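You operate a simulated robot arm through the tools that you are given. There is no shell and no other tool.

You run a simulated two-armed robot. Do the job below in one go: nothing can be reset, and whatever is moved stays where it is left.

TASK
Press the blue lip seal flush into the cover on the lever press.
Fine: fingers stay out from under the ram; the lever ends up and the slide drawn out. Where these are worked on the way, their far stop is far enough and under half their travel is too little: press slide.

The check looks at the end state, three seconds after you hand in, the way a careful person would. Anything else that was tipped, shoved, dropped, spilled or broken makes it a failure. A push-on lid holds only when it is set on centred and level and pressed home; a screw cap is set on level and turned clockwise until tight.

THE ROBOT
Two 7-joint arms with fingered hands on one trunk that stands fixed in place. Base frame: the origin is at the foot of the trunk, x ahead of it, y to its left, z up; the work surface is at about z = 90. Readings come in cm, degrees, newtons and seconds.
The left shoulder is at [3, 11.9, 114.4], the right one opposite. With the tool pointing down near the work surface each hand reaches from about 34 to 76 cm from the base axis, measured 20 degrees to its own side. Payload 3.8 kg a hand.
Tool frame (each hand has its own): the origin (TCP) lies between the finger pads and is the grasp point; the fingertips stand 2.5 cm ahead of it; z points along the fingers, y is the line along which they close. The gripper opens to 8.8 cm. The gripper's body begins 2.9 cm behind the TCP. The gripper is a hand of 4 fingers: y runs from the thumb to the fingers, the wrist lies at [-1.3, -10.6, -17.4] in the tool frame, and closing takes about 1.5 s.
Orientation is told as [roll, pitch, yaw] about the base's x, y, z axes, in that order, counted from this pose: with the fingers straight down and the wrist toward the robot, the tool's x, y and z point along [0, 1, 0], [1, 0, 0] and [0, 0, -1] of the base frame.

THE INTERFACE
- The arms move only by the tool apply_moves. It takes "left_plan", "right_plan" or both (then of equal length, played together; a hand with none holds still); each is a list of rows, each a list of 6 numbers: the shift along the base's x, y, z in cm, then the turn, a rotation vector about the base's x, y, z in degrees. In form: [[x, y, z, rx, ry, rz], ...]. A call has 1 to 20 rows; each row shifts and turns the commanded pose from where the row before left it. "left_jaw" and "right_jaw" are, for a hand that has rows, the closure in counts, from 0 (fully open) to 255 (shut), set as the call begins (left out, the last holds). Each row takes 0.2 s and may step no farther than 5 cm and 8.6 degrees from the row before; otherwise, or with a gripper value out of range, the whole call is refused. A pose out of reach is approached as far as the arm can. The call stops where the force on the tool passes 40 N (or 10 N more than at its start, if that is more) or the arm is blocked; 0.2 s more then pass. The fingers move at their own pace (about 15.3 cm/s each) and stop on an object; they squeeze with about 23 N. The grip force told is the motor's: it shows also when the fingers shut on nothing. Time passes only in rows, and 0.2 s behind the last, so rows that do not move let the fingers close. It gives the time, the measured TCP pose, the force on the tool (base axes), the opening and the grip force at its end, in the units of the frame above (readings bear some noise), with the torque about the TCP (base axes, N m) and any sound that the robot's microphone picked up, and new pictures: "views" is both (left out), scene, wrist or none (wrist: the cameras of the hands that moved).
- Cameras (640 x 400 px; columns grow to the right, rows downward): "scene" is now at [6.42, -3.1, 171.41]; the picture's right is [-0.38, -0.93, 0.00], its down [-0.54, 0.22, -0.82] and it looks along [0.76, -0.31, -0.58] (base axes); focal length 372 px, centre (320, 200). "left" rides on the left gripper at [-6.4, -8.3, -9.8] in its tool frame; the picture's right is [-0.62, -0.37, 0.69], its down [0.71, -0.63, 0.30] and it looks along [0.32, 0.68, 0.65] (tool axes); focal length 265 px, centre (320, 200). "right" rides on the right gripper at [6.4, -8.3, -9.8] in its tool frame; the picture's right is [-0.62, 0.37, -0.69], its down [-0.71, -0.63, 0.30] and it looks along [-0.32, 0.68, 0.65] (tool axes); focal length 265 px, centre (320, 200). There is no depth. A picture from a camera that has moved, and an enlarged one, comes with that camera's place and axes in the base frame and with its lens.
- raise_lower(by): slides the trunk up (or, below 0, down) by that many cm; the arms and the scene camera ride with it, the base frame stays. It gives what a move gives, with no picture.
- move_fingers(index, middle, ring, thumb_bend, thumb_turn, hand): sets how far each is bent, from 0 (flat) to 1 (curled in); at 0.3 the hand is open as for a grip, at 0.7 the pads meet at the TCP. One left out holds its place. A second passes; each finger stops where it meets its share of the squeeze, and holds until it gets a number again. A gripper value or a shape takes the hand back. It gives what a move gives, with no picture; readings hold the bend of each and the force on the fingers (four entries, about 0 where the hand has none), thumb and palm. thumb_turn goes from beside the hand (0) to across from the fingers (1), as for a grip.
- set_grasp(shape, hand): the hand has 4 fingers and takes this shape, open, in about a second: jaw (thumb against the fingers, like two jaws); tri (thumb and two fingers); tip (a fingertip pinch); poke (one finger out to press); point (the index stretched); flat (the hand flat); cup (the hand cupped); fist (a fist). The gripper value then closes the fingers along that shape, each until it touches; the sizes above hold for jaw. It gives what a move gives, with no picture.
- aim_head(pan, tilt): turns the head with the scene camera to pan (to the left, within 120 degrees either way) and tilt (down, from -29 to 69), counted from straight ahead of the robot. It gives what a move gives, and a new picture of the scene camera.
- enlarge(camera, box): a new picture of the part [left, top, right, bottom] of that camera's present view, enlarged. It takes no simulated time.
- finish_job(): hands the job in; it is judged then, once.

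Nothing tells you positions but the pictures and the camera data. Unless the task says otherwise, let go and move clear before handing in.

The tools are called after ">>>" as name(argument=value, ...) on one line, values as JSON. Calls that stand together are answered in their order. apply_moves: Moves the arms, as the interface text tells. Its arguments: {"type":"object","properties":{"left_plan":{"type":"array","items":{"type":"array","items":{"type":"number"}}},"left_jaw":{"type":"number"},"right_plan":{"type":"array","items":{"type":"array","items":{"type":"number"}}},"right_jaw":{"type":"number"},"views":{"type":"string","enum":["both","scene","wrist","none"]}},"required":[]} The other tools are called the same way: raise_lower (by) slides the trunk up or down; set_grasp (shape, hand) gives the hand a shape; move_fingers (index, middle, ring, thumb_bend, thumb_turn, hand) moves the fingers one by one; aim_head (pan, tilt) turns the head that bears the scene camera; enlarge (camera, box) takes an enlarged picture of a part of a camera's view; finish_job () hands the job in.

At the start:

```text
t: 0.0
left_ee_pos: [55.26, -3.56, 142.07]
left_tcp_rot: [0.1, 0.0, 0.0]
left_wrist_force: [0.8, -0.2, 1.0]
left_ft_torque: [0.0, 0.04, 0.01]
left_grip_width: 8.77
left_finger_force: 0.0
left_shape: jaw
left_bend: [0.3, 0.3, 0.3, 0.3, 0.98]
left_finger forces: [0.0, 0.0, 0.1, 0.0, 0.0, 0.0]
right_ee_pos: [36.64, -41.81, 148.61]
right_tcp_rot: [0.0, 0.0, 0.1]
right_wrist_force: [0.1, -0.4, 0.2]
right_ft_torque: [0.0, 0.0, 0.0]
right_grip_width: 8.78
right_finger_force: 0.1
right_shape: jaw
right_bend: [0.3, 0.3, 0.3, 0.3, 0.98]
right_finger forces: [0.0, 0.0, 0.0, 0.0, 0.0, 0.1]
trunk travel left (down, up): [-30.0, 29.0]
head pan, tilt: [-22.1, 35.3]
```

scene: 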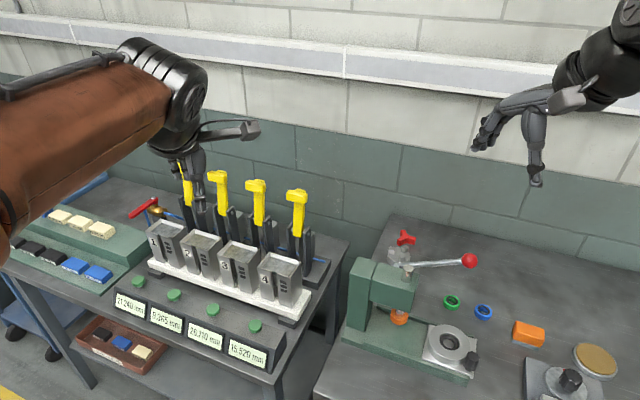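
right: 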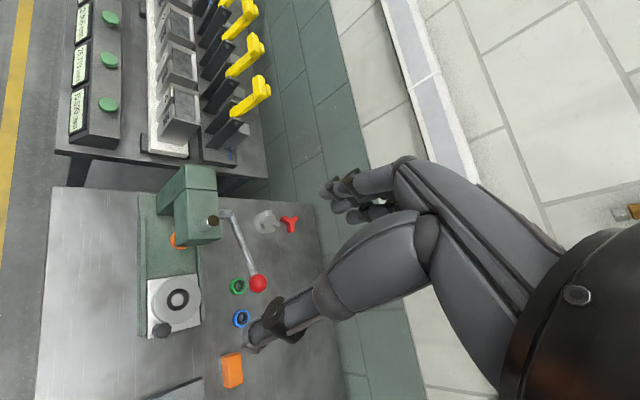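
left: 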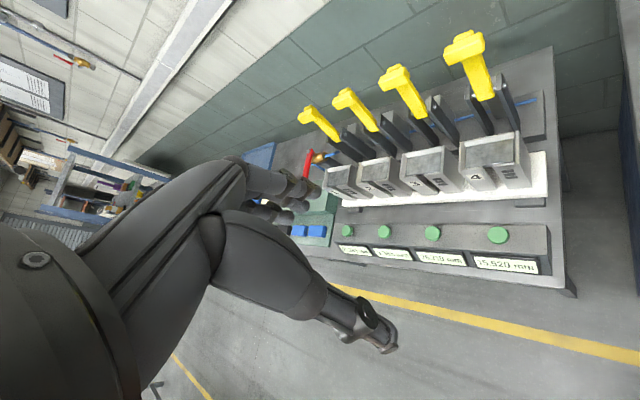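

I see a lever press on the right-hand bench with a slide carrying a cover, and a green and a blue seal lying beside it. I'll look closer before moving.

>>> enlarge(camera="scene", box=[320, 210, 640, 400])

>>> aim_head(pan=-40, tilt=48)

>>> enlarge(camera="right", box=[40, 150, 340, 400])

```text
2.00 times, centred on (480, 305) of scene
camera zoom: at [6.42, -3.1, 171.41], right [-0.38, -0.93, 0.0], down [-0.54, 0.22, -0.82], along [0.76, -0.31, -0.58], focal length 744 px, centre (0, -10)
```

zoom: 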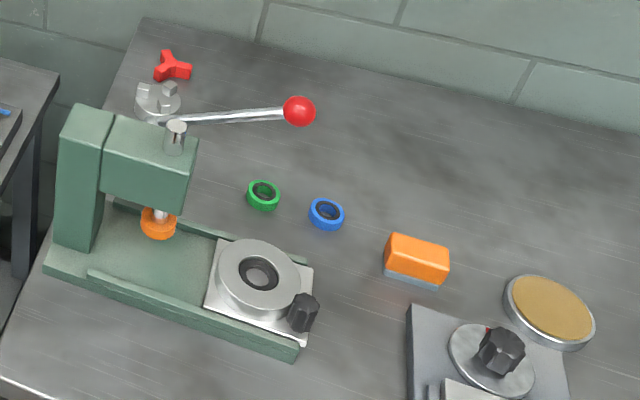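

```text
t: 0.8
left_ee_pos: [55.21, -3.82, 142.11]
left_tcp_rot: [0.0, 0.0, 0.0]
left_wrist_force: [0.2, 0.1, -0.1]
left_ft_torque: [0.02, 0.0, 0.01]
left_grip_width: 8.75
left_finger_force: 0.0
left_shape: jaw
left_bend: [0.3, 0.3, 0.3, 0.3, 0.98]
left_finger forces: [0.0, 0.1, 0.1, 0.0, 0.0, 0.1]
right_ee_pos: [36.63, -41.75, 148.61]
right_tcp_rot: [0.0, 0.0, 0.0]
right_wrist_force: [-0.9, -0.9, -0.2]
right_ft_torque: [0.01, -0.01, 0.01]
right_grip_width: 8.73
right_finger_force: 0.0
right_shape: jaw
right_bend: [0.3, 0.3, 0.3, 0.3, 0.98]
right_finger forces: [0.0, 0.1, 0.0, 0.0, 0.0, 0.0]
trunk travel left (down, up): [-30.0, 29.0]
head pan, tilt: [-40.0, 48.0]
camera scene: at [4.32, -4.85, 169.55], right [-0.64, -0.77, 0.0], down [-0.57, 0.48, -0.67], along [0.51, -0.43, -0.74], focal length 372 px, centre (320, 200)
```

scene: 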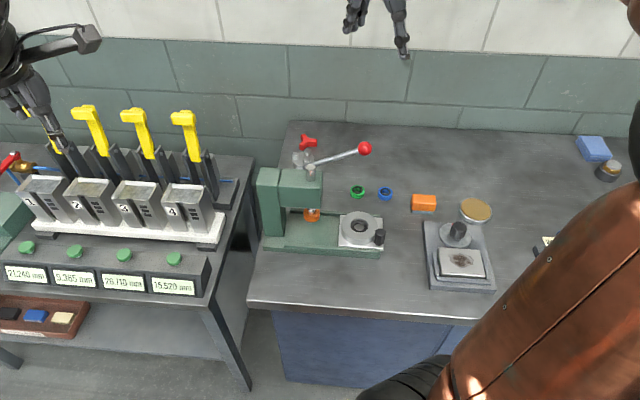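

```text
1.60 times, centred on (190, 275) of right
camera zoom: at [28.28, -35.24, 158.41], right [0.37, -0.62, 0.69], down [-0.63, -0.71, -0.3], along [0.68, -0.32, -0.65], focal length 425 px, centre (528, 80)
```

zoom: 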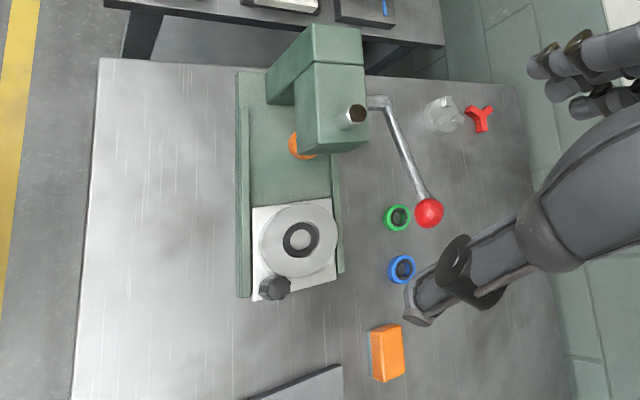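

>>> enlarge(camera="scene", box=[250, 130, 410, 260])

>>> enlarge(camera="scene", box=[330, 175, 410, 255])

>>> enlarge(camera="right", box=[140, 260, 270, 350])

```text
3.08 times, centred on (330, 195) of scene
camera zoom: at [4.32, -4.85, 169.55], right [-0.64, -0.77, 0.0], down [-0.57, 0.48, -0.67], along [0.51, -0.43, -0.74], focal length 1145 px, centre (289, 215)
```

zoom: 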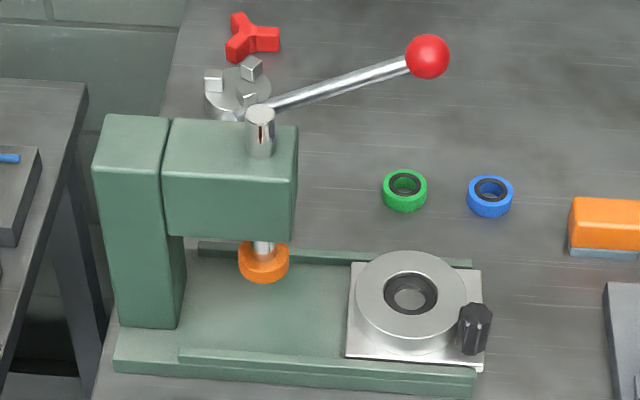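

```text
5.00 times, centred on (370, 215) of scene
camera zoom: at [4.32, -4.85, 169.55], right [-0.64, -0.77, 0.0], down [-0.57, 0.48, -0.67], along [0.51, -0.43, -0.74], focal length 1860 px, centre (70, 125)
```

zoom: 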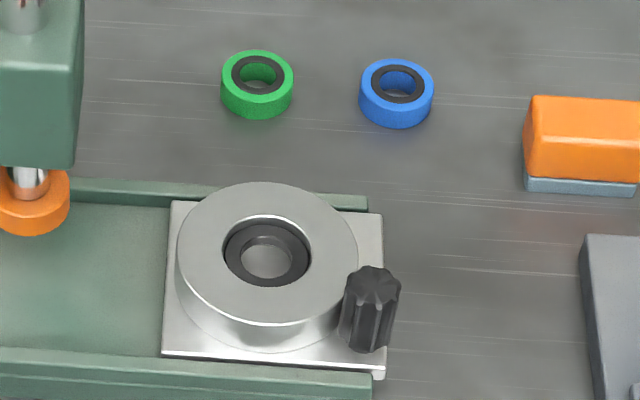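

```text
4.44 times, centred on (205, 305) of right
camera zoom: at [28.28, -35.24, 158.41], right [0.37, -0.62, 0.69], down [-0.63, -0.71, -0.3], along [0.68, -0.32, -0.65], focal length 1180 px, centre (831, -267)
```

zoom: 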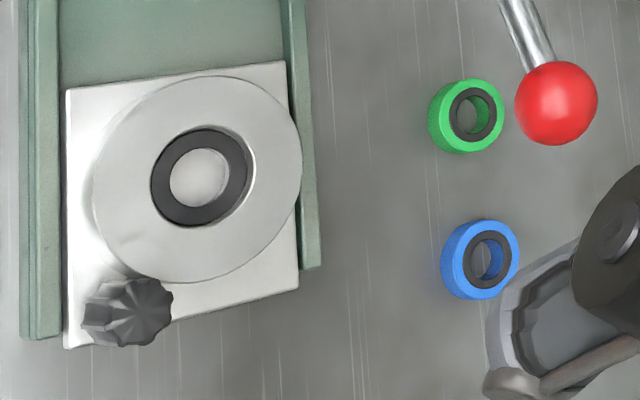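

The blue seal lies at about (48.3, -66.4), the cover on the drawn-out slide is at about (43, -50.7), the ram is near (50, -41), and the lever ball is near (47, -54, 115). I'll bring the right hand near the blue seal, yawed about -36° so the jaws close across the slide axis, then look again.

>>> apply_moves(right_plan=[[1.06, -2.9, -3.0, 0, 0, -5.14], [1.06, -2.9, -3.0, 0, 0, -5.14], [1.06, -2.9, -3.0, 0, 0, -5.14], [1.06, -2.9, -3.0, 0, 0, -5.14], [1.06, -2.9, -3.0, 0, 0, -5.14], [1.06, -2.9, -3.0, 0, 0, -5.14], [1.06, -2.9, -3.0, 0, 0, -5.14], [0, 0, 0, 0, 0, 0]], views="both")

```text
t: 2.6
left_ee_pos: [55.13, -3.61, 142.0]
left_tcp_rot: [0.0, 0.0, -0.1]
left_wrist_force: [0.2, 0.0, 0.5]
left_ft_torque: [0.05, 0.01, -0.02]
left_grip_width: 8.75
left_finger_force: 0.1
left_shape: jaw
left_bend: [0.3, 0.3, 0.3, 0.3, 0.98]
left_finger forces: [0.0, 0.0, 0.0, 0.0, 0.1, 0.0]
right_ee_pos: [43.85, -62.0, 127.86]
right_tcp_rot: [0.1, -0.1, -36.1]
right_wrist_force: [0.4, 0.2, -0.5]
right_ft_torque: [-0.02, 0.0, -0.02]
right_grip_width: 8.8
right_finger_force: 0.2
right_shape: jaw
right_bend: [0.3, 0.3, 0.3, 0.3, 0.98]
right_finger forces: [0.0, 0.0, 0.0, 0.0, 0.0, 0.1]
trunk travel left (down, up): [-30.0, 29.0]
head pan, tilt: [-40.0, 48.0]
camera scene: at [4.22, -4.77, 169.56], right [-0.64, -0.77, 0.0], down [-0.57, 0.48, -0.67], along [0.51, -0.43, -0.74], focal length 372 px, centre (320, 200)
camera right: at [40.99, -51.81, 137.57], right [-0.07, -0.72, 0.69], down [-0.93, -0.21, -0.3], along [0.36, -0.67, -0.65], focal length 265 px, centre (320, 200)
```

scene: 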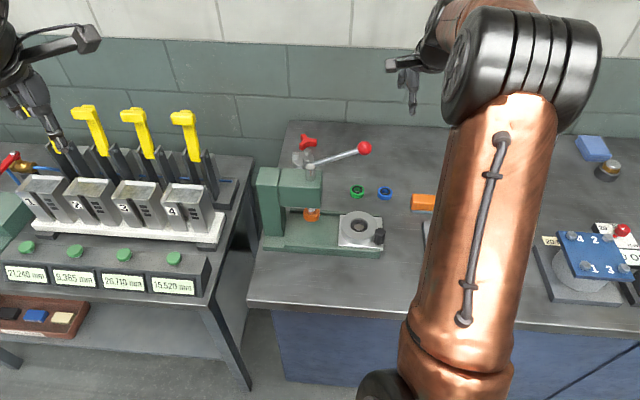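
right: 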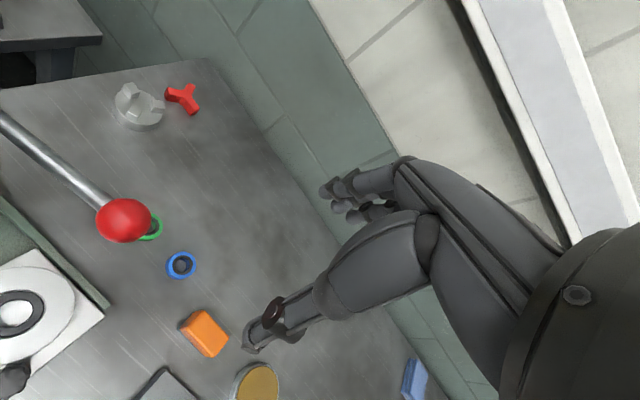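

>>> apply_moves(right_plan=[[0.89, -0.88, -4, 0, 0, 0], [0.89, -0.88, -4, 0, 0, 0], [0.89, -0.88, -4, 0, 0, 0], [0.89, -0.88, -4, 0, 0, 0], [0.89, -0.88, -4, 0, 0, 0], [0, 0, 0, 0, 0, 0]], views="both")

```text
t: 4.0
left_ee_pos: [55.21, -3.6, 142.04]
left_tcp_rot: [0.0, 0.1, 0.0]
left_wrist_force: [0.3, 0.3, 0.0]
left_ft_torque: [-0.01, 0.01, 0.04]
left_grip_width: 8.74
left_finger_force: 0.1
left_shape: jaw
left_bend: [0.3, 0.3, 0.3, 0.3, 0.98]
left_finger forces: [0.0, 0.0, 0.0, 0.1, 0.0, 0.0]
right_ee_pos: [48.35, -66.72, 107.49]
right_tcp_rot: [0.0, 0.0, -36.0]
right_wrist_force: [0.5, 0.4, 0.0]
right_ft_torque: [0.01, -0.02, -0.01]
right_grip_width: 8.78
right_finger_force: 0.1
right_shape: jaw
right_bend: [0.3, 0.3, 0.3, 0.3, 0.98]
right_finger forces: [0.1, 0.0, 0.1, 0.0, 0.1, 0.0]
trunk travel left (down, up): [-30.0, 29.0]
head pan, tilt: [-40.0, 48.0]
camera scene: at [4.26, -4.79, 169.56], right [-0.64, -0.77, 0.0], down [-0.57, 0.48, -0.67], along [0.51, -0.43, -0.74], focal length 372 px, centre (320, 200)
camera right: at [45.44, -56.5, 117.41], right [-0.07, -0.72, 0.69], down [-0.93, -0.21, -0.3], along [0.36, -0.66, -0.65], focal length 265 px, centre (320, 200)
```

scene: 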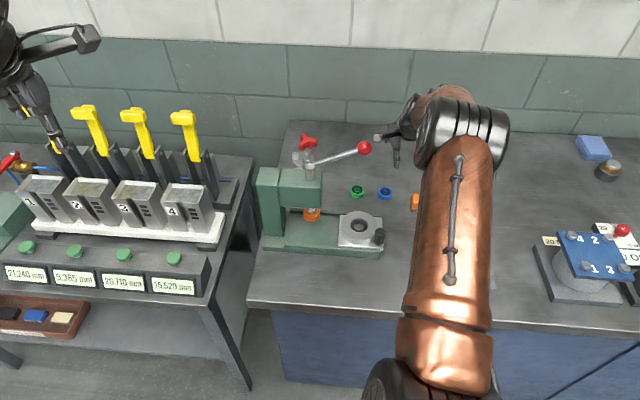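
right: 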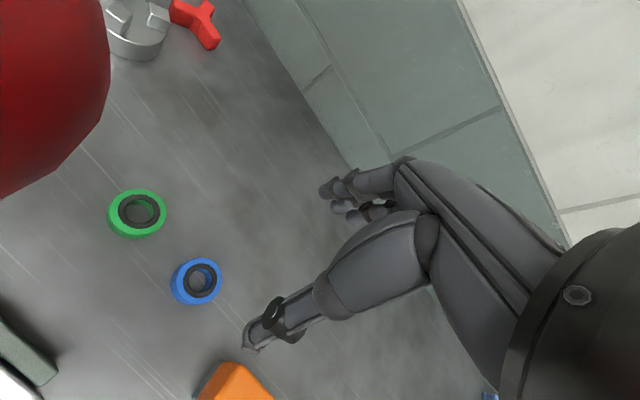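

The wrist camera is close to the lever ball, so I'll turn the hand to yaw about -15° to keep it clear before going down.

>>> apply_moves(right_plan=[[0, 0, 0, 0, 0, 7], [0, 0.1, 0, 0, 0, 7], [0, 0.1, 0, 0, 0, 7], [0, 0, 0, 0, 0, 0]], views="both")

>>> enlarge(camera="right", box=[160, 120, 400, 370])

```text
t: 5.0
left_ee_pos: [55.22, -3.73, 142.02]
left_tcp_rot: [0.0, 0.0, 0.0]
left_wrist_force: [0.6, -0.4, -0.8]
left_ft_torque: [-0.01, -0.02, -0.01]
left_grip_width: 8.75
left_finger_force: 0.0
left_shape: jaw
left_bend: [0.3, 0.3, 0.3, 0.3, 0.98]
left_finger forces: [0.1, 0.1, 0.0, 0.1, 0.0, 0.1]
right_ee_pos: [48.46, -66.34, 107.68]
right_tcp_rot: [0.0, 0.0, -14.9]
right_wrist_force: [0.1, 0.5, -0.4]
right_ft_torque: [-0.01, 0.0, 0.01]
right_grip_width: 8.77
right_finger_force: 0.1
right_shape: jaw
right_bend: [0.3, 0.3, 0.3, 0.3, 0.98]
right_finger forces: [0.0, 0.1, 0.0, 0.1, 0.0, 0.0]
trunk travel left (down, up): [-30.0, 29.0]
head pan, tilt: [-40.0, 48.0]
camera scene: at [4.32, -4.84, 169.55], right [-0.64, -0.77, 0.0], down [-0.57, 0.48, -0.67], along [0.51, -0.43, -0.74], focal length 372 px, centre (320, 200)
camera right: at [42.07, -57.92, 117.45], right [0.2, -0.69, 0.69], down [-0.79, -0.53, -0.3], along [0.58, -0.49, -0.65], focal length 265 px, centre (320, 200)
```

scene: 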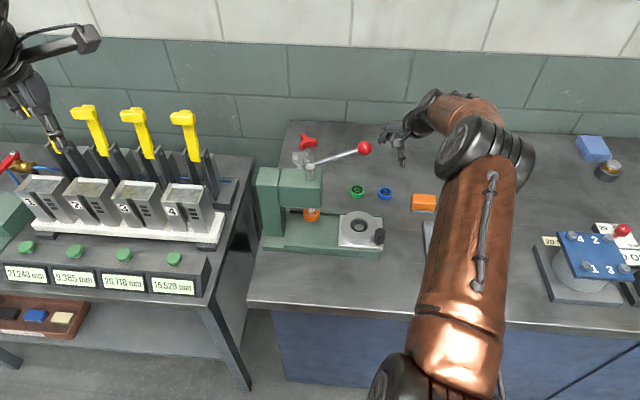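
right: 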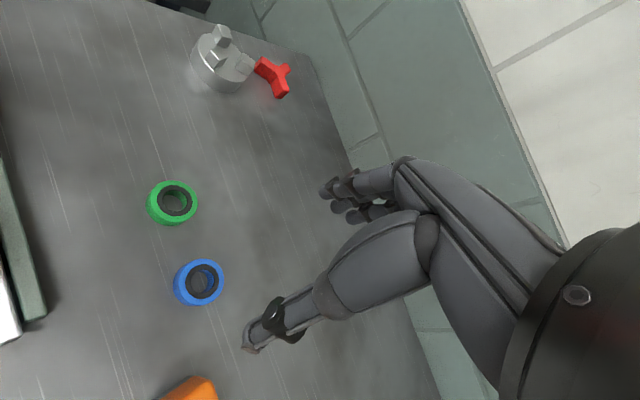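

```text
1.60 times, centred on (280, 245) of right
camera zoom: at [42.07, -57.92, 117.45], right [0.2, -0.69, 0.69], down [-0.79, -0.53, -0.3], along [0.58, -0.49, -0.65], focal length 425 px, centre (384, 128)
```

zoom: 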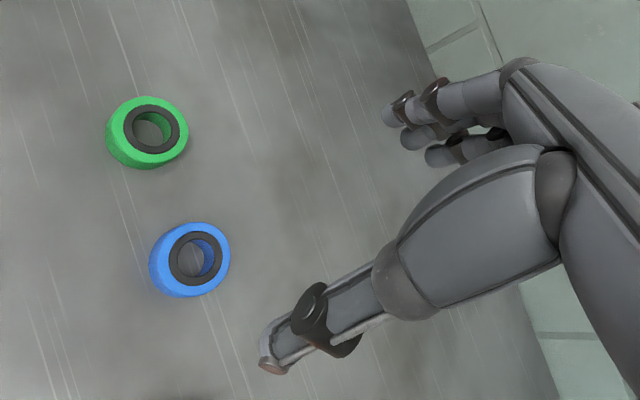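

>>> apply_moves(right_plan=[[-0.05, -0.03, -3, 0, 0, 0], [-0.05, -0.03, -3, 0, 0, 0], [-0.05, -0.03, -3, 0, 0, 0], [0, 0, -2, 0, 0, 0], [0, 0, 0, 0, 0, 0]], views="both")

>>> enlarge(camera="right", box=[160, 120, 400, 370])

```text
t: 6.2
left_ee_pos: [55.23, -3.69, 142.09]
left_tcp_rot: [-0.1, 0.0, 0.0]
left_wrist_force: [0.1, -0.3, 0.5]
left_ft_torque: [0.03, 0.0, 0.0]
left_grip_width: 8.76
left_finger_force: 0.0
left_shape: jaw
left_bend: [0.3, 0.3, 0.3, 0.3, 0.98]
left_finger forces: [0.0, 0.1, 0.0, 0.0, 0.0, 0.1]
right_ee_pos: [48.01, -66.48, 96.65]
right_tcp_rot: [0.0, 0.1, -15.0]
right_wrist_force: [0.0, -0.4, -0.2]
right_ft_torque: [0.01, 0.01, -0.01]
right_grip_width: 8.77
right_finger_force: 0.0
right_shape: jaw
right_bend: [0.3, 0.3, 0.3, 0.3, 0.98]
right_finger forces: [0.0, 0.0, 0.1, 0.0, 0.1, 0.1]
trunk travel left (down, up): [-30.0, 29.0]
head pan, tilt: [-40.0, 48.0]
camera scene: at [4.3, -4.84, 169.55], right [-0.64, -0.77, 0.0], down [-0.57, 0.48, -0.67], along [0.51, -0.43, -0.74], focal length 372 px, centre (320, 200)
camera right: at [41.78, -57.92, 106.41], right [0.2, -0.69, 0.69], down [-0.79, -0.53, -0.3], along [0.58, -0.49, -0.65], focal length 265 px, centre (320, 200)
```

scene: 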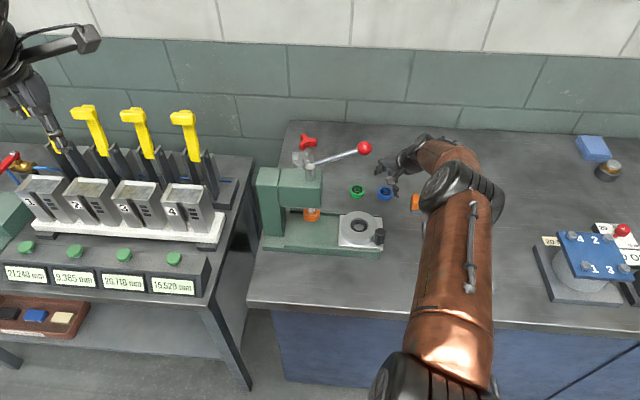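
right: 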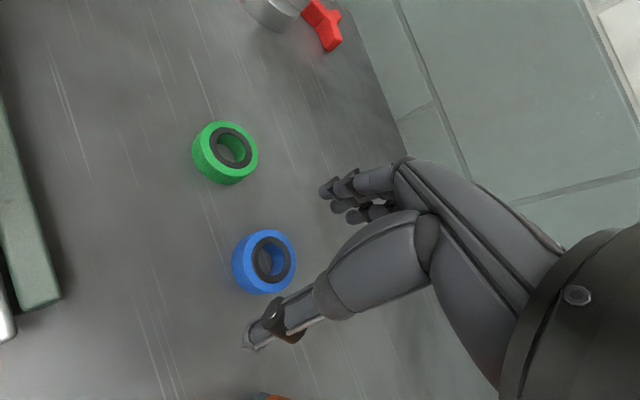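

```text
1.60 times, centred on (280, 245) of right
camera zoom: at [41.78, -57.92, 106.41], right [0.2, -0.69, 0.69], down [-0.79, -0.53, -0.3], along [0.58, -0.49, -0.65], focal length 425 px, centre (384, 128)
```

zoom: 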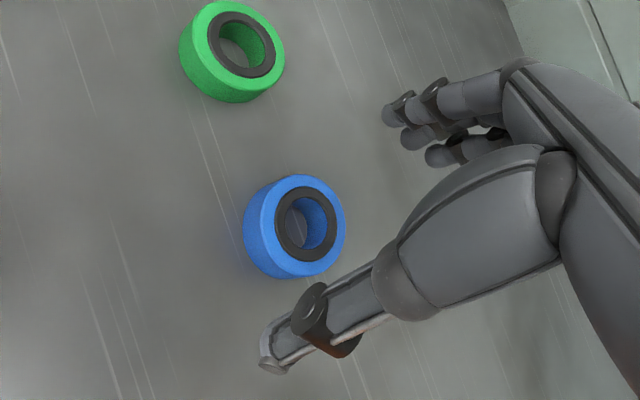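

>>> apply_moves(right_plan=[[0.35, 0.1, -1.0, 0, 0, 0], [0, 0, -1.2, 0, 0, 0], [0, 0, -1.0, 0, 0, 0], [0, 0, 0, 0, 0, 0]], views="both")

>>> enlarge(camera="right", box=[200, 140, 400, 360])

>>> enlarge(camera="scene", box=[340, 130, 460, 230])

```text
t: 7.2
left_ee_pos: [55.19, -3.67, 142.0]
left_tcp_rot: [-0.1, 0.1, 0.0]
left_wrist_force: [0.1, 0.5, -0.2]
left_ft_torque: [-0.03, -0.01, -0.02]
left_grip_width: 8.77
left_finger_force: 0.0
left_shape: jaw
left_bend: [0.3, 0.3, 0.3, 0.3, 0.98]
left_finger forces: [0.0, 0.0, 0.0, 0.1, 0.0, 0.0]
right_ee_pos: [48.47, -66.23, 93.37]
right_tcp_rot: [0.0, 0.0, -15.0]
right_wrist_force: [-0.2, -0.8, 0.0]
right_ft_torque: [0.01, 0.02, -0.01]
right_grip_width: 8.77
right_finger_force: 0.1
right_shape: jaw
right_bend: [0.3, 0.3, 0.3, 0.3, 0.98]
right_finger forces: [0.0, 0.0, 0.1, 0.0, 0.1, 0.0]
trunk travel left (down, up): [-30.0, 29.0]
head pan, tilt: [-40.0, 48.0]
camera scene: at [4.31, -4.86, 169.55], right [-0.64, -0.77, 0.0], down [-0.57, 0.48, -0.67], along [0.51, -0.43, -0.74], focal length 372 px, centre (320, 200)
camera right: at [42.23, -57.81, 103.14], right [0.2, -0.69, 0.69], down [-0.79, -0.53, -0.3], along [0.58, -0.49, -0.65], focal length 265 px, centre (320, 200)
```

scene: 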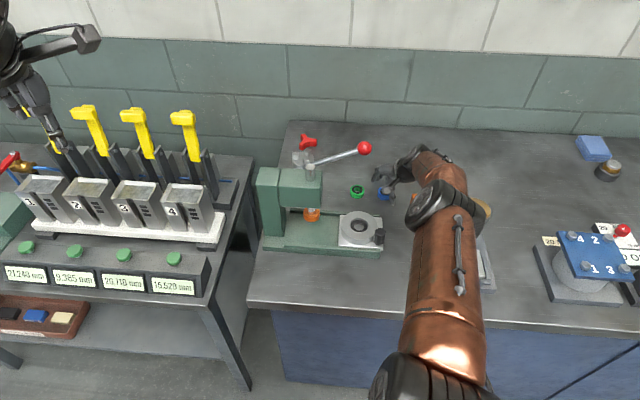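
right: 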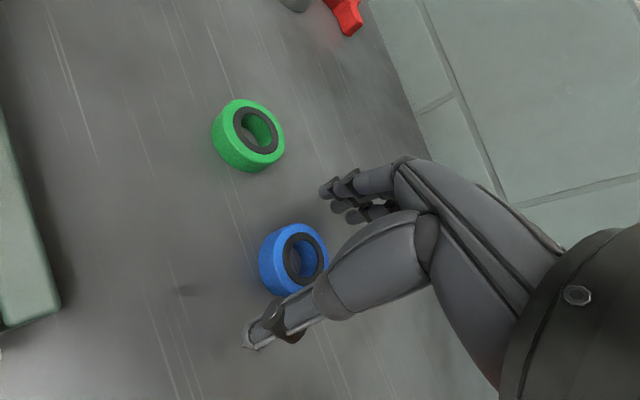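

```text
1.82 times, centred on (300, 250) of right
camera zoom: at [42.23, -57.81, 103.14], right [0.2, -0.69, 0.69], down [-0.79, -0.53, -0.3], along [0.58, -0.49, -0.65], focal length 483 px, centre (356, 109)
```

zoom: 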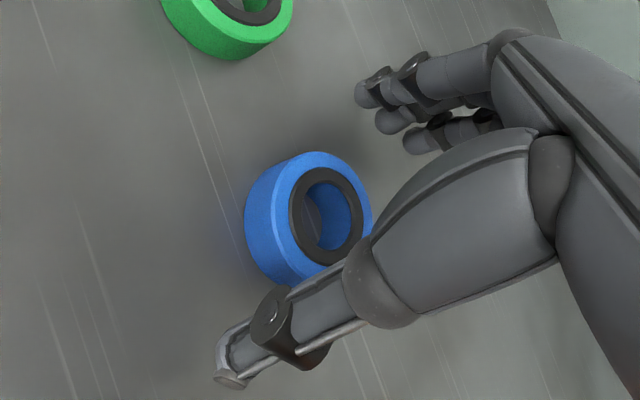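

```text
4.00 times, centred on (400, 180) of scene
camera zoom: at [4.31, -4.86, 169.55], right [-0.64, -0.77, 0.0], down [-0.57, 0.48, -0.67], along [0.51, -0.43, -0.74], focal length 1488 px, centre (0, 280)
```

zoom: 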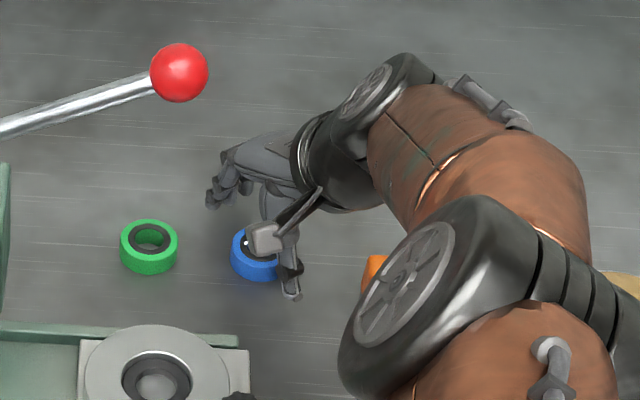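

>>> apply_moves(right_plan=[[-0.05, -0.2, -0.3, 0, 0, 0], [0, 0, 0, 0, 0, 0]], views="none")

>>> apply_moves(right_plan=[[0, 0, 0, 0, 0, 0], [0, 0, 0, 0, 0, 0], [0, 0, 0, 0, 0, 0], [0, 0, 0, 0, 0, 0], [0, 0, 0, 0, 0, 0], [0, 0, 0, 0, 0, 0], [0, 0, 0, 0, 0, 0], [0, 0, 0, 0, 0, 0]], right_jaw=255, views="both")

>>> enlarge(camera="right", box=[200, 140, 400, 360])

```text
t: 7.8
left_ee_pos: [55.21, -3.64, 142.08]
left_tcp_rot: [0.0, -0.2, 0.0]
left_wrist_force: [0.3, -0.1, -1.3]
left_ft_torque: [0.01, -0.03, -0.01]
left_grip_width: 8.75
left_finger_force: 0.1
left_shape: jaw
left_bend: [0.3, 0.3, 0.3, 0.3, 0.98]
left_finger forces: [0.0, 0.0, 0.0, 0.0, 0.0, 0.1]
right_ee_pos: [48.44, -66.54, 93.17]
right_tcp_rot: [0.0, 0.1, -14.9]
right_wrist_force: [-0.1, 0.5, -0.1]
right_ft_torque: [-0.01, 0.0, 0.01]
right_grip_width: 8.79
right_finger_force: 0.1
right_shape: jaw
right_bend: [0.3, 0.3, 0.3, 0.3, 0.98]
right_finger forces: [0.0, 0.0, 0.1, 0.1, 0.0, 0.0]
trunk travel left (down, up): [-30.0, 29.0]
head pan, tilt: [-40.0, 48.0]
```

```text
t: 9.6
left_ee_pos: [55.17, -3.71, 142.04]
left_tcp_rot: [-0.1, 0.0, 0.0]
left_wrist_force: [-1.0, -1.7, -0.1]
left_ft_torque: [0.04, 0.02, 0.0]
left_grip_width: 8.77
left_finger_force: 0.0
left_shape: jaw
left_bend: [0.3, 0.3, 0.3, 0.3, 0.98]
left_finger forces: [0.1, 0.0, 0.0, 0.1, 0.0, 0.0]
right_ee_pos: [48.48, -66.6, 93.15]
right_tcp_rot: [0.0, -0.1, -15.2]
right_wrist_force: [0.1, 0.0, -0.1]
right_ft_torque: [0.03, 0.02, 0.01]
right_grip_width: 3.33
right_finger_force: 22.9
right_shape: jaw
right_bend: [0.74, 0.49, 0.54, 0.74, 1.0]
right_finger forces: [13.1, 6.5, 0.0, 0.0, 19.3, 0.0]
trunk travel left (down, up): [-30.0, 29.0]
head pan, tilt: [-40.0, 48.0]
camera scene: at [4.33, -4.87, 169.55], right [-0.64, -0.77, 0.0], down [-0.57, 0.48, -0.67], along [0.51, -0.43, -0.74], focal length 372 px, centre (320, 200)
camera right: at [42.19, -58.07, 102.89], right [0.2, -0.69, 0.69], down [-0.79, -0.53, -0.3], along [0.58, -0.49, -0.65], focal length 265 px, centre (320, 200)
```

scene: 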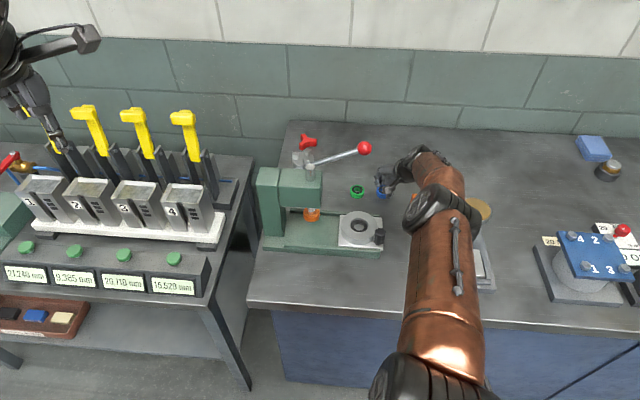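
right: 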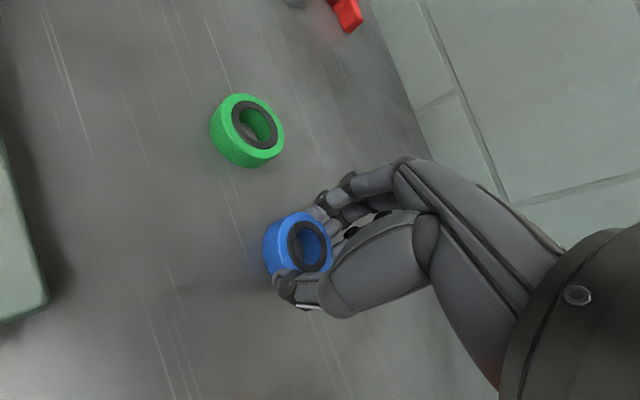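

```text
1.82 times, centred on (300, 250) of right
camera zoom: at [42.19, -58.07, 102.89], right [0.2, -0.69, 0.69], down [-0.79, -0.53, -0.3], along [0.58, -0.49, -0.65], focal length 483 px, centre (356, 109)
```

zoom: 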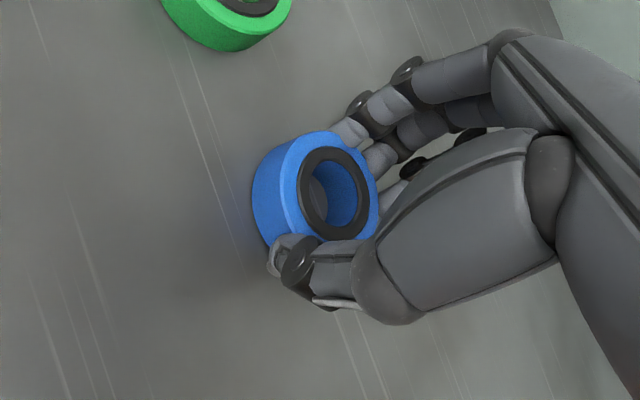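

The seal is gripped between thumb, index and middle finger. I'll lift it a little and check that it hangs level.

>>> apply_moves(right_plan=[[0, 0, 1, 0, 0, 0], [0, 0, 2, 0, 0, 0], [0, 0, 3, 0, 0, 0], [0, 0, 0, 0, 0, 0]], views="both")

>>> enlarge(camera="right", box=[200, 140, 400, 360])

>>> enlarge(camera="scene", box=[330, 130, 430, 230])

```text
t: 10.6
left_ee_pos: [55.32, -3.72, 142.07]
left_tcp_rot: [0.0, 0.1, 0.0]
left_wrist_force: [0.5, -0.1, 0.3]
left_ft_torque: [0.02, -0.02, -0.01]
left_grip_width: 8.76
left_finger_force: 0.0
left_shape: jaw
left_bend: [0.3, 0.3, 0.3, 0.3, 0.98]
left_finger forces: [0.0, 0.1, 0.0, 0.1, 0.0, 0.1]
right_ee_pos: [48.47, -66.57, 99.28]
right_tcp_rot: [-0.1, 0.1, -15.0]
right_wrist_force: [-0.2, 0.0, 0.1]
right_ft_torque: [-0.01, 0.0, 0.0]
right_grip_width: 3.32
right_finger_force: 22.4
right_shape: jaw
right_bend: [0.74, 0.49, 0.54, 0.74, 1.0]
right_finger forces: [13.0, 6.6, 0.0, 0.1, 19.3, 0.0]
trunk travel left (down, up): [-30.0, 29.0]
head pan, tilt: [-40.0, 48.0]
camera scene: at [4.36, -4.91, 169.54], right [-0.64, -0.77, 0.0], down [-0.57, 0.48, -0.67], along [0.51, -0.43, -0.74], focal length 372 px, centre (320, 200)
camera right: at [42.21, -58.07, 108.95], right [0.2, -0.69, 0.69], down [-0.79, -0.53, -0.3], along [0.58, -0.49, -0.65], focal length 265 px, centre (320, 200)
```

scene: 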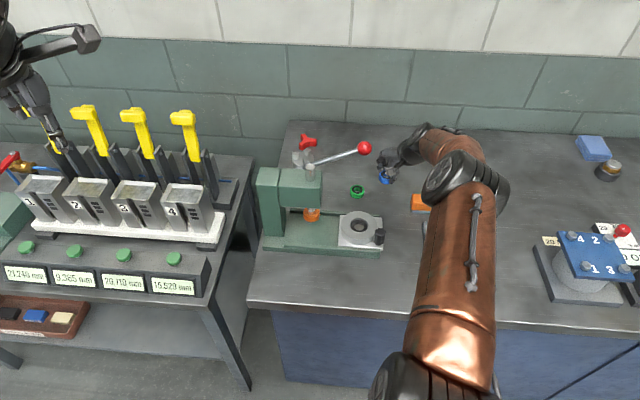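
right: 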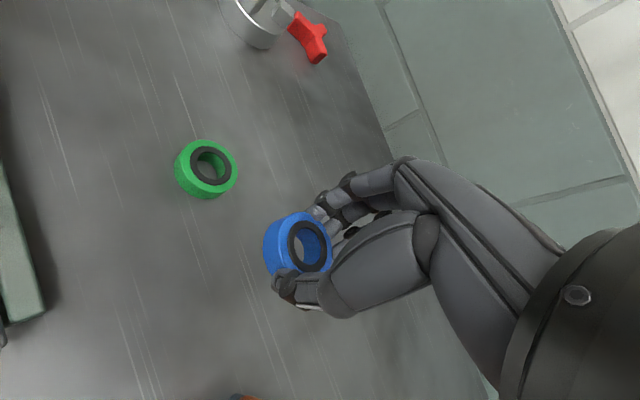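

```text
1.82 times, centred on (300, 250) of right
camera zoom: at [42.21, -58.07, 108.95], right [0.2, -0.69, 0.69], down [-0.79, -0.53, -0.3], along [0.58, -0.49, -0.65], focal length 483 px, centre (356, 109)
```

zoom: 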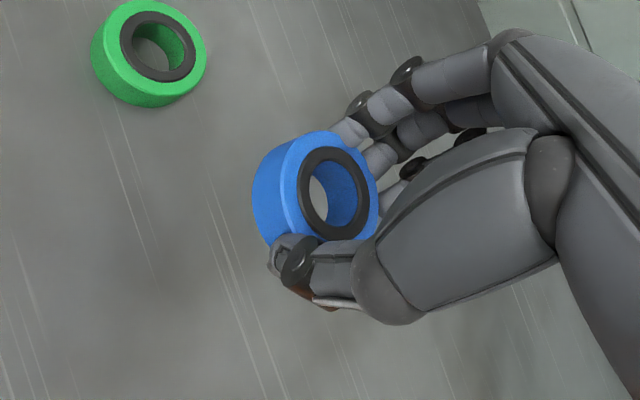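

```text
4.00 times, centred on (380, 180) of scene
camera zoom: at [4.36, -4.91, 169.54], right [-0.64, -0.77, 0.0], down [-0.57, 0.48, -0.67], along [0.51, -0.43, -0.74], focal length 1488 px, centre (80, 280)
```

zoom: 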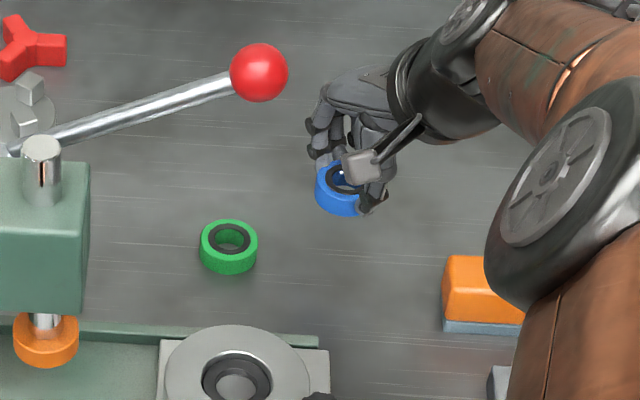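

The seal is held level. I'll carry it at about z=101 around the ball's robot side to above the cover.

>>> apply_moves(right_plan=[[-2.2, 0.4, 0.9, 0, 0, 0], [-2.2, 0.9, 0.8, 0, 0, 0], [-2.1, 1.3, 0, 0, 0, 0], [0, 3, 0, 0, 0, -3.75], [0, 3, 0, 0, 0, -3.75], [0, 3, 0, 0, 0, -3.75], [0, 3, 0, 0, 0, -3.75], [0, 0, 0, 0, 0, 0]], views="both")

>>> enlarge(camera="right", box=[180, 140, 400, 360])

>>> enlarge(camera="scene", box=[320, 140, 440, 260])

```text
t: 12.4
left_ee_pos: [55.29, -3.77, 142.07]
left_tcp_rot: [0.0, 0.0, 0.1]
left_wrist_force: [-0.3, -0.1, -0.2]
left_ft_torque: [-0.01, 0.0, -0.06]
left_grip_width: 8.76
left_finger_force: 0.0
left_shape: jaw
left_bend: [0.3, 0.3, 0.3, 0.3, 0.98]
left_finger forces: [0.0, 0.0, 0.1, 0.0, 0.0, 0.0]
right_ee_pos: [42.06, -51.86, 100.85]
right_tcp_rot: [0.0, 0.0, -30.1]
right_wrist_force: [-0.6, 0.0, -0.2]
right_ft_torque: [0.03, -0.01, 0.01]
right_grip_width: 3.34
right_finger_force: 23.2
right_shape: jaw
right_bend: [0.74, 0.49, 0.54, 0.74, 1.0]
right_finger forces: [13.2, 6.8, 0.0, 0.1, 19.1, 0.0]
trunk travel left (down, up): [-30.0, 29.0]
head pan, tilt: [-40.0, 48.0]
camera scene: at [4.26, -4.97, 169.55], right [-0.64, -0.77, 0.0], down [-0.57, 0.48, -0.67], along [0.51, -0.43, -0.74], focal length 372 px, centre (320, 200)
camera right: at [38.19, -42.17, 110.64], right [0.01, -0.72, 0.69], down [-0.9, -0.3, -0.3], along [0.43, -0.62, -0.65], focal length 265 px, centre (320, 200)
```

scene: 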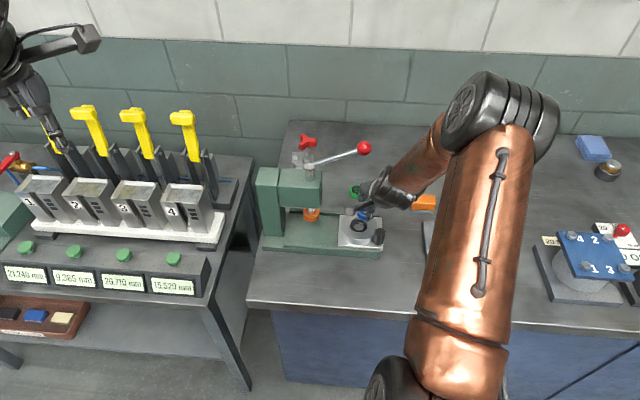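
right: 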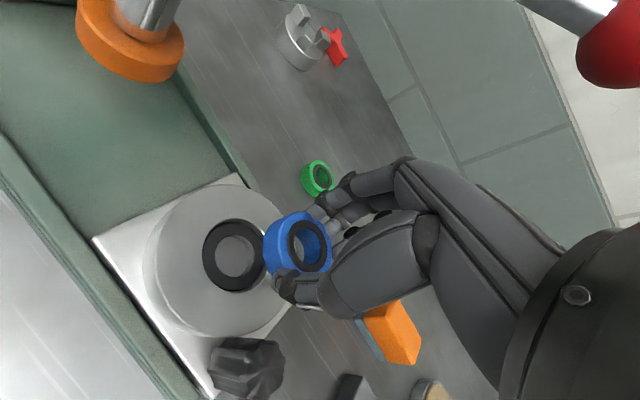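

```text
1.82 times, centred on (290, 250) of right
camera zoom: at [38.19, -42.17, 110.64], right [0.01, -0.72, 0.69], down [-0.9, -0.3, -0.3], along [0.43, -0.62, -0.65], focal length 483 px, centre (374, 109)
```

zoom: 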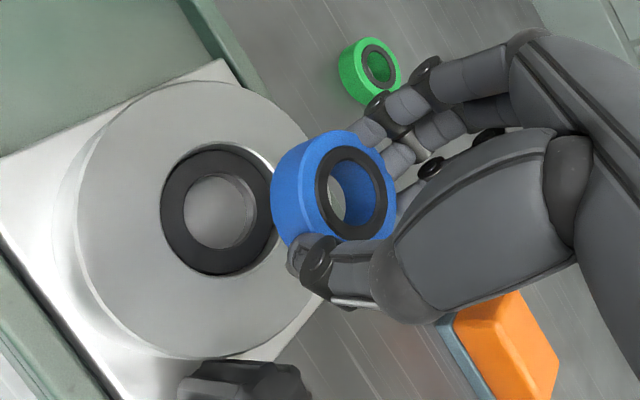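

```text
3.33 times, centred on (380, 200) of scene
camera zoom: at [4.26, -4.97, 169.55], right [-0.64, -0.77, 0.0], down [-0.57, 0.48, -0.67], along [0.51, -0.43, -0.74], focal length 1240 px, centre (120, 200)
```

zoom: 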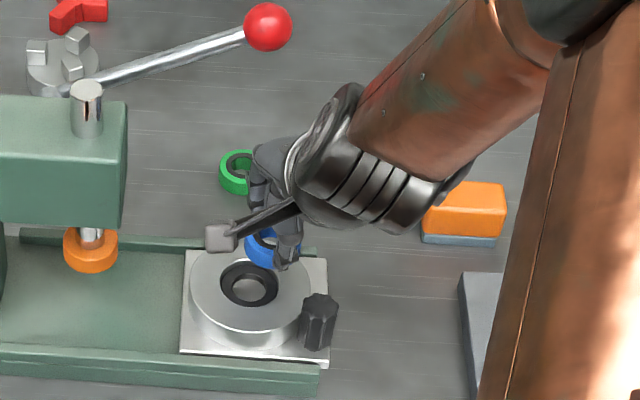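

>>> apply_moves(right_plan=[[-0.22, 1.35, 0, 0, 0, 0], [-0.22, 1.35, 0, 0, 0, 0], [0, 0, -0.8, 0, 0, 0], [0, 0, 0, 0, 0, 0]], views="both")

>>> enlarge(camera="right", box=[200, 140, 400, 340])

>>> enlarge(camera="scene", box=[320, 180, 400, 260])

```text
t: 13.4
left_ee_pos: [55.21, -3.72, 142.08]
left_tcp_rot: [0.1, 0.0, 0.0]
left_wrist_force: [-1.3, -0.3, 0.1]
left_ft_torque: [0.02, -0.03, 0.0]
left_grip_width: 8.76
left_finger_force: 0.0
left_shape: jaw
left_bend: [0.3, 0.3, 0.3, 0.3, 0.98]
left_finger forces: [0.1, 0.0, 0.1, 0.0, 0.1, 0.1]
right_ee_pos: [41.62, -49.18, 100.05]
right_tcp_rot: [-0.1, 0.0, -30.0]
right_wrist_force: [0.0, 0.2, -0.9]
right_ft_torque: [0.0, -0.02, -0.01]
right_grip_width: 3.33
right_finger_force: 22.5
right_shape: jaw
right_bend: [0.74, 0.49, 0.54, 0.74, 1.0]
right_finger forces: [13.1, 6.7, 0.1, 0.0, 19.2, 0.1]
trunk travel left (down, up): [-30.0, 29.0]
head pan, tilt: [-40.0, 48.0]
camera scene: at [4.3, -4.85, 169.55], right [-0.64, -0.77, 0.0], down [-0.57, 0.48, -0.67], along [0.51, -0.43, -0.74], focal length 372 px, centre (320, 200)
camera right: at [37.73, -39.26, 109.84], right [0.01, -0.72, 0.69], down [-0.9, -0.3, -0.3], along [0.43, -0.62, -0.65], focal length 265 px, centre (320, 200)
```

scene: 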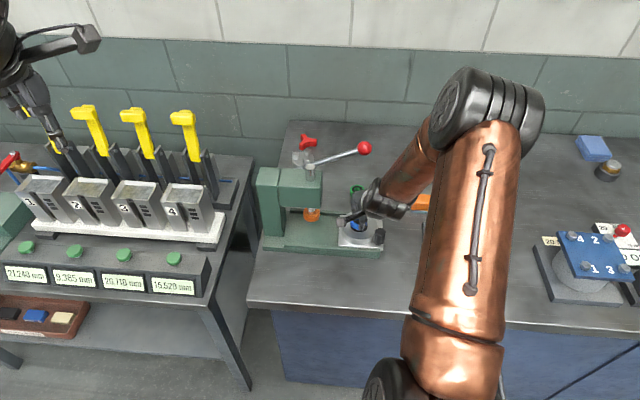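
right: 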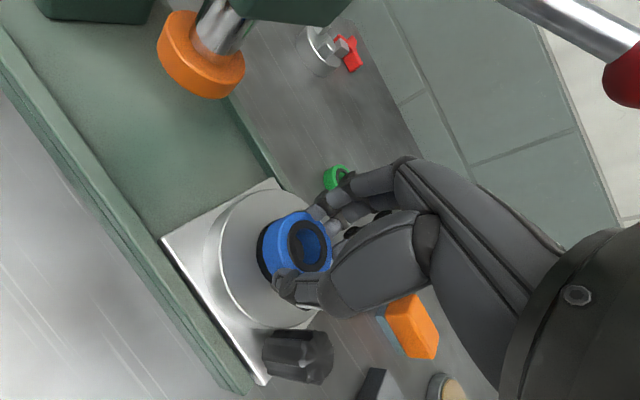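

```text
2.00 times, centred on (300, 240) of right
camera zoom: at [37.73, -39.26, 109.84], right [0.01, -0.72, 0.69], down [-0.9, -0.3, -0.3], along [0.43, -0.62, -0.65], focal length 531 px, centre (360, 120)
```

zoom: 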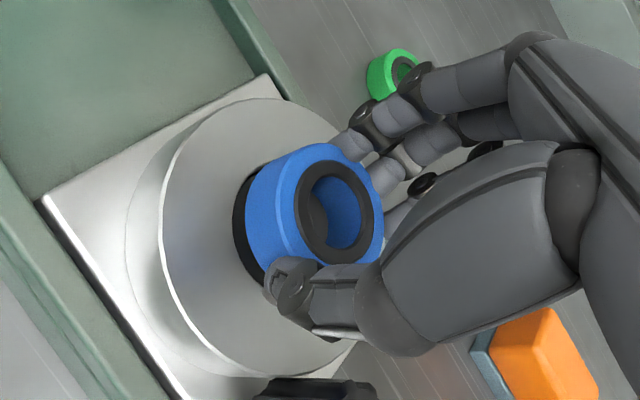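

```text
5.00 times, centred on (360, 220) of scene
camera zoom: at [4.3, -4.85, 169.55], right [-0.64, -0.77, 0.0], down [-0.57, 0.48, -0.67], along [0.51, -0.43, -0.74], focal length 1860 px, centre (120, 100)
```

zoom: 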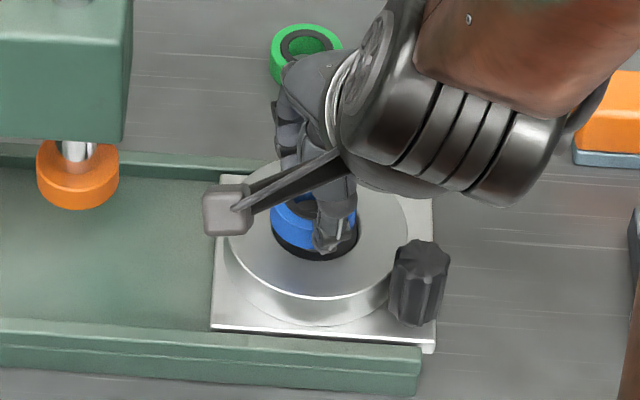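

>>> enlarge(camera="right", box=[250, 195, 340, 285])

>>> enlarge(camera="scene", box=[340, 205, 380, 245])

```text
4.44 times, centred on (295, 240) of right
camera zoom: at [37.73, -39.26, 109.84], right [0.01, -0.72, 0.69], down [-0.9, -0.3, -0.3], along [0.43, -0.62, -0.65], focal length 1180 px, centre (431, 22)
```

zoom: 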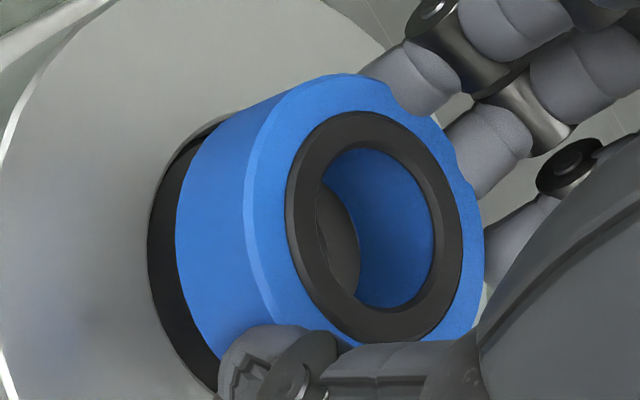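

```text
10.00 times, centred on (360, 225) of scene
camera zoom: at [4.3, -4.85, 169.55], right [-0.64, -0.77, 0.0], down [-0.57, 0.48, -0.67], along [0.51, -0.43, -0.74], focal length 3720 px, centre (-80, -50)
```

zoom: 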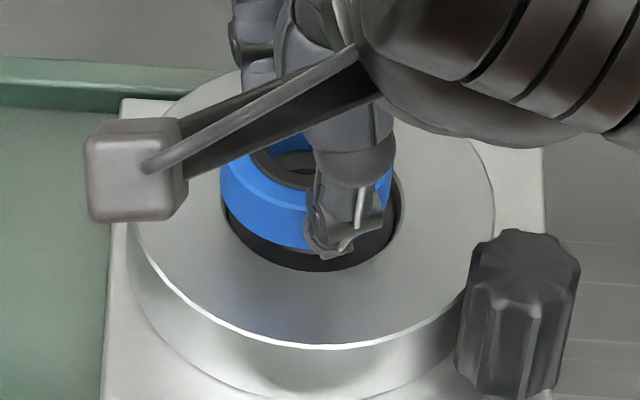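

>>> apply_moves(right_plan=[[0.08, -0.33, 0, 0, 0, 0], [0, 0, -0.6, 0, 0, 0], [0, 0, 0, 0, 0, 0]], views="none")

>>> enlarge(camera="right", box=[250, 195, 340, 285])

>>> enlarge(camera="scene", box=[340, 205, 380, 245])

```text
t: 14.2
left_ee_pos: [55.31, -3.7, 142.05]
left_tcp_rot: [-0.1, 0.0, 0.0]
left_wrist_force: [1.5, -0.3, -1.1]
left_ft_torque: [0.02, -0.01, 0.02]
left_grip_width: 8.76
left_finger_force: 0.1
left_shape: jaw
left_bend: [0.3, 0.3, 0.3, 0.3, 0.98]
left_finger forces: [0.0, 0.1, 0.0, 0.0, 0.0, 0.0]
right_ee_pos: [41.69, -49.41, 99.3]
right_tcp_rot: [0.0, 0.0, -30.0]
right_wrist_force: [0.0, -0.4, -1.3]
right_ft_torque: [0.02, -0.02, 0.01]
right_grip_width: 3.3
right_finger_force: 23.4
right_shape: jaw
right_bend: [0.74, 0.49, 0.54, 0.74, 1.0]
right_finger forces: [13.1, 6.6, 0.0, 0.1, 19.3, 0.0]
trunk travel left (down, up): [-30.0, 29.0]
head pan, tilt: [-40.0, 48.0]
```

```text
4.44 times, centred on (295, 240) of right
camera zoom: at [37.78, -39.62, 109.19], right [0.01, -0.72, 0.69], down [-0.9, -0.3, -0.3], along [0.43, -0.62, -0.65], focal length 1180 px, centre (431, 22)
```

zoom: 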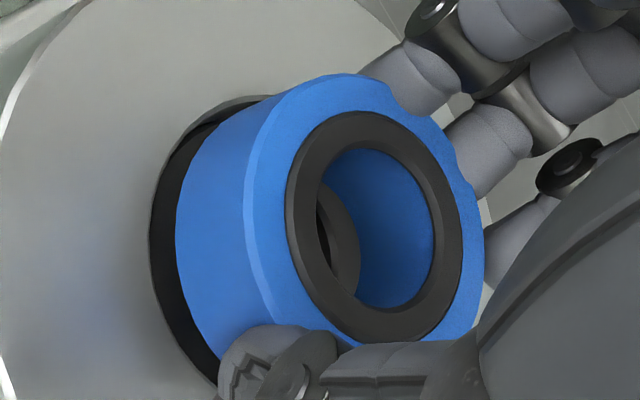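

```text
10.00 times, centred on (360, 225) of scene
camera zoom: at [4.32, -4.86, 169.55], right [-0.64, -0.77, 0.0], down [-0.57, 0.48, -0.67], along [0.51, -0.43, -0.74], focal length 3720 px, centre (-80, -50)
```

zoom: 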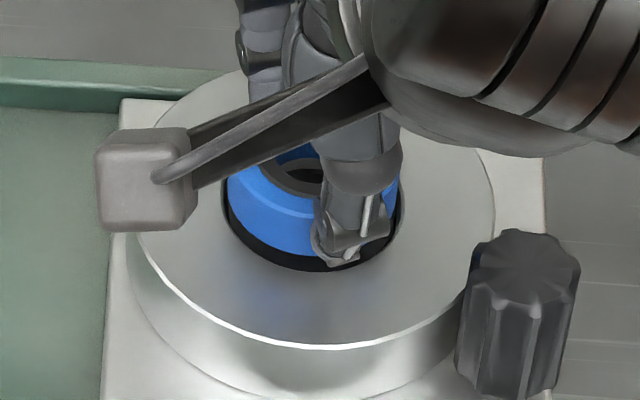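

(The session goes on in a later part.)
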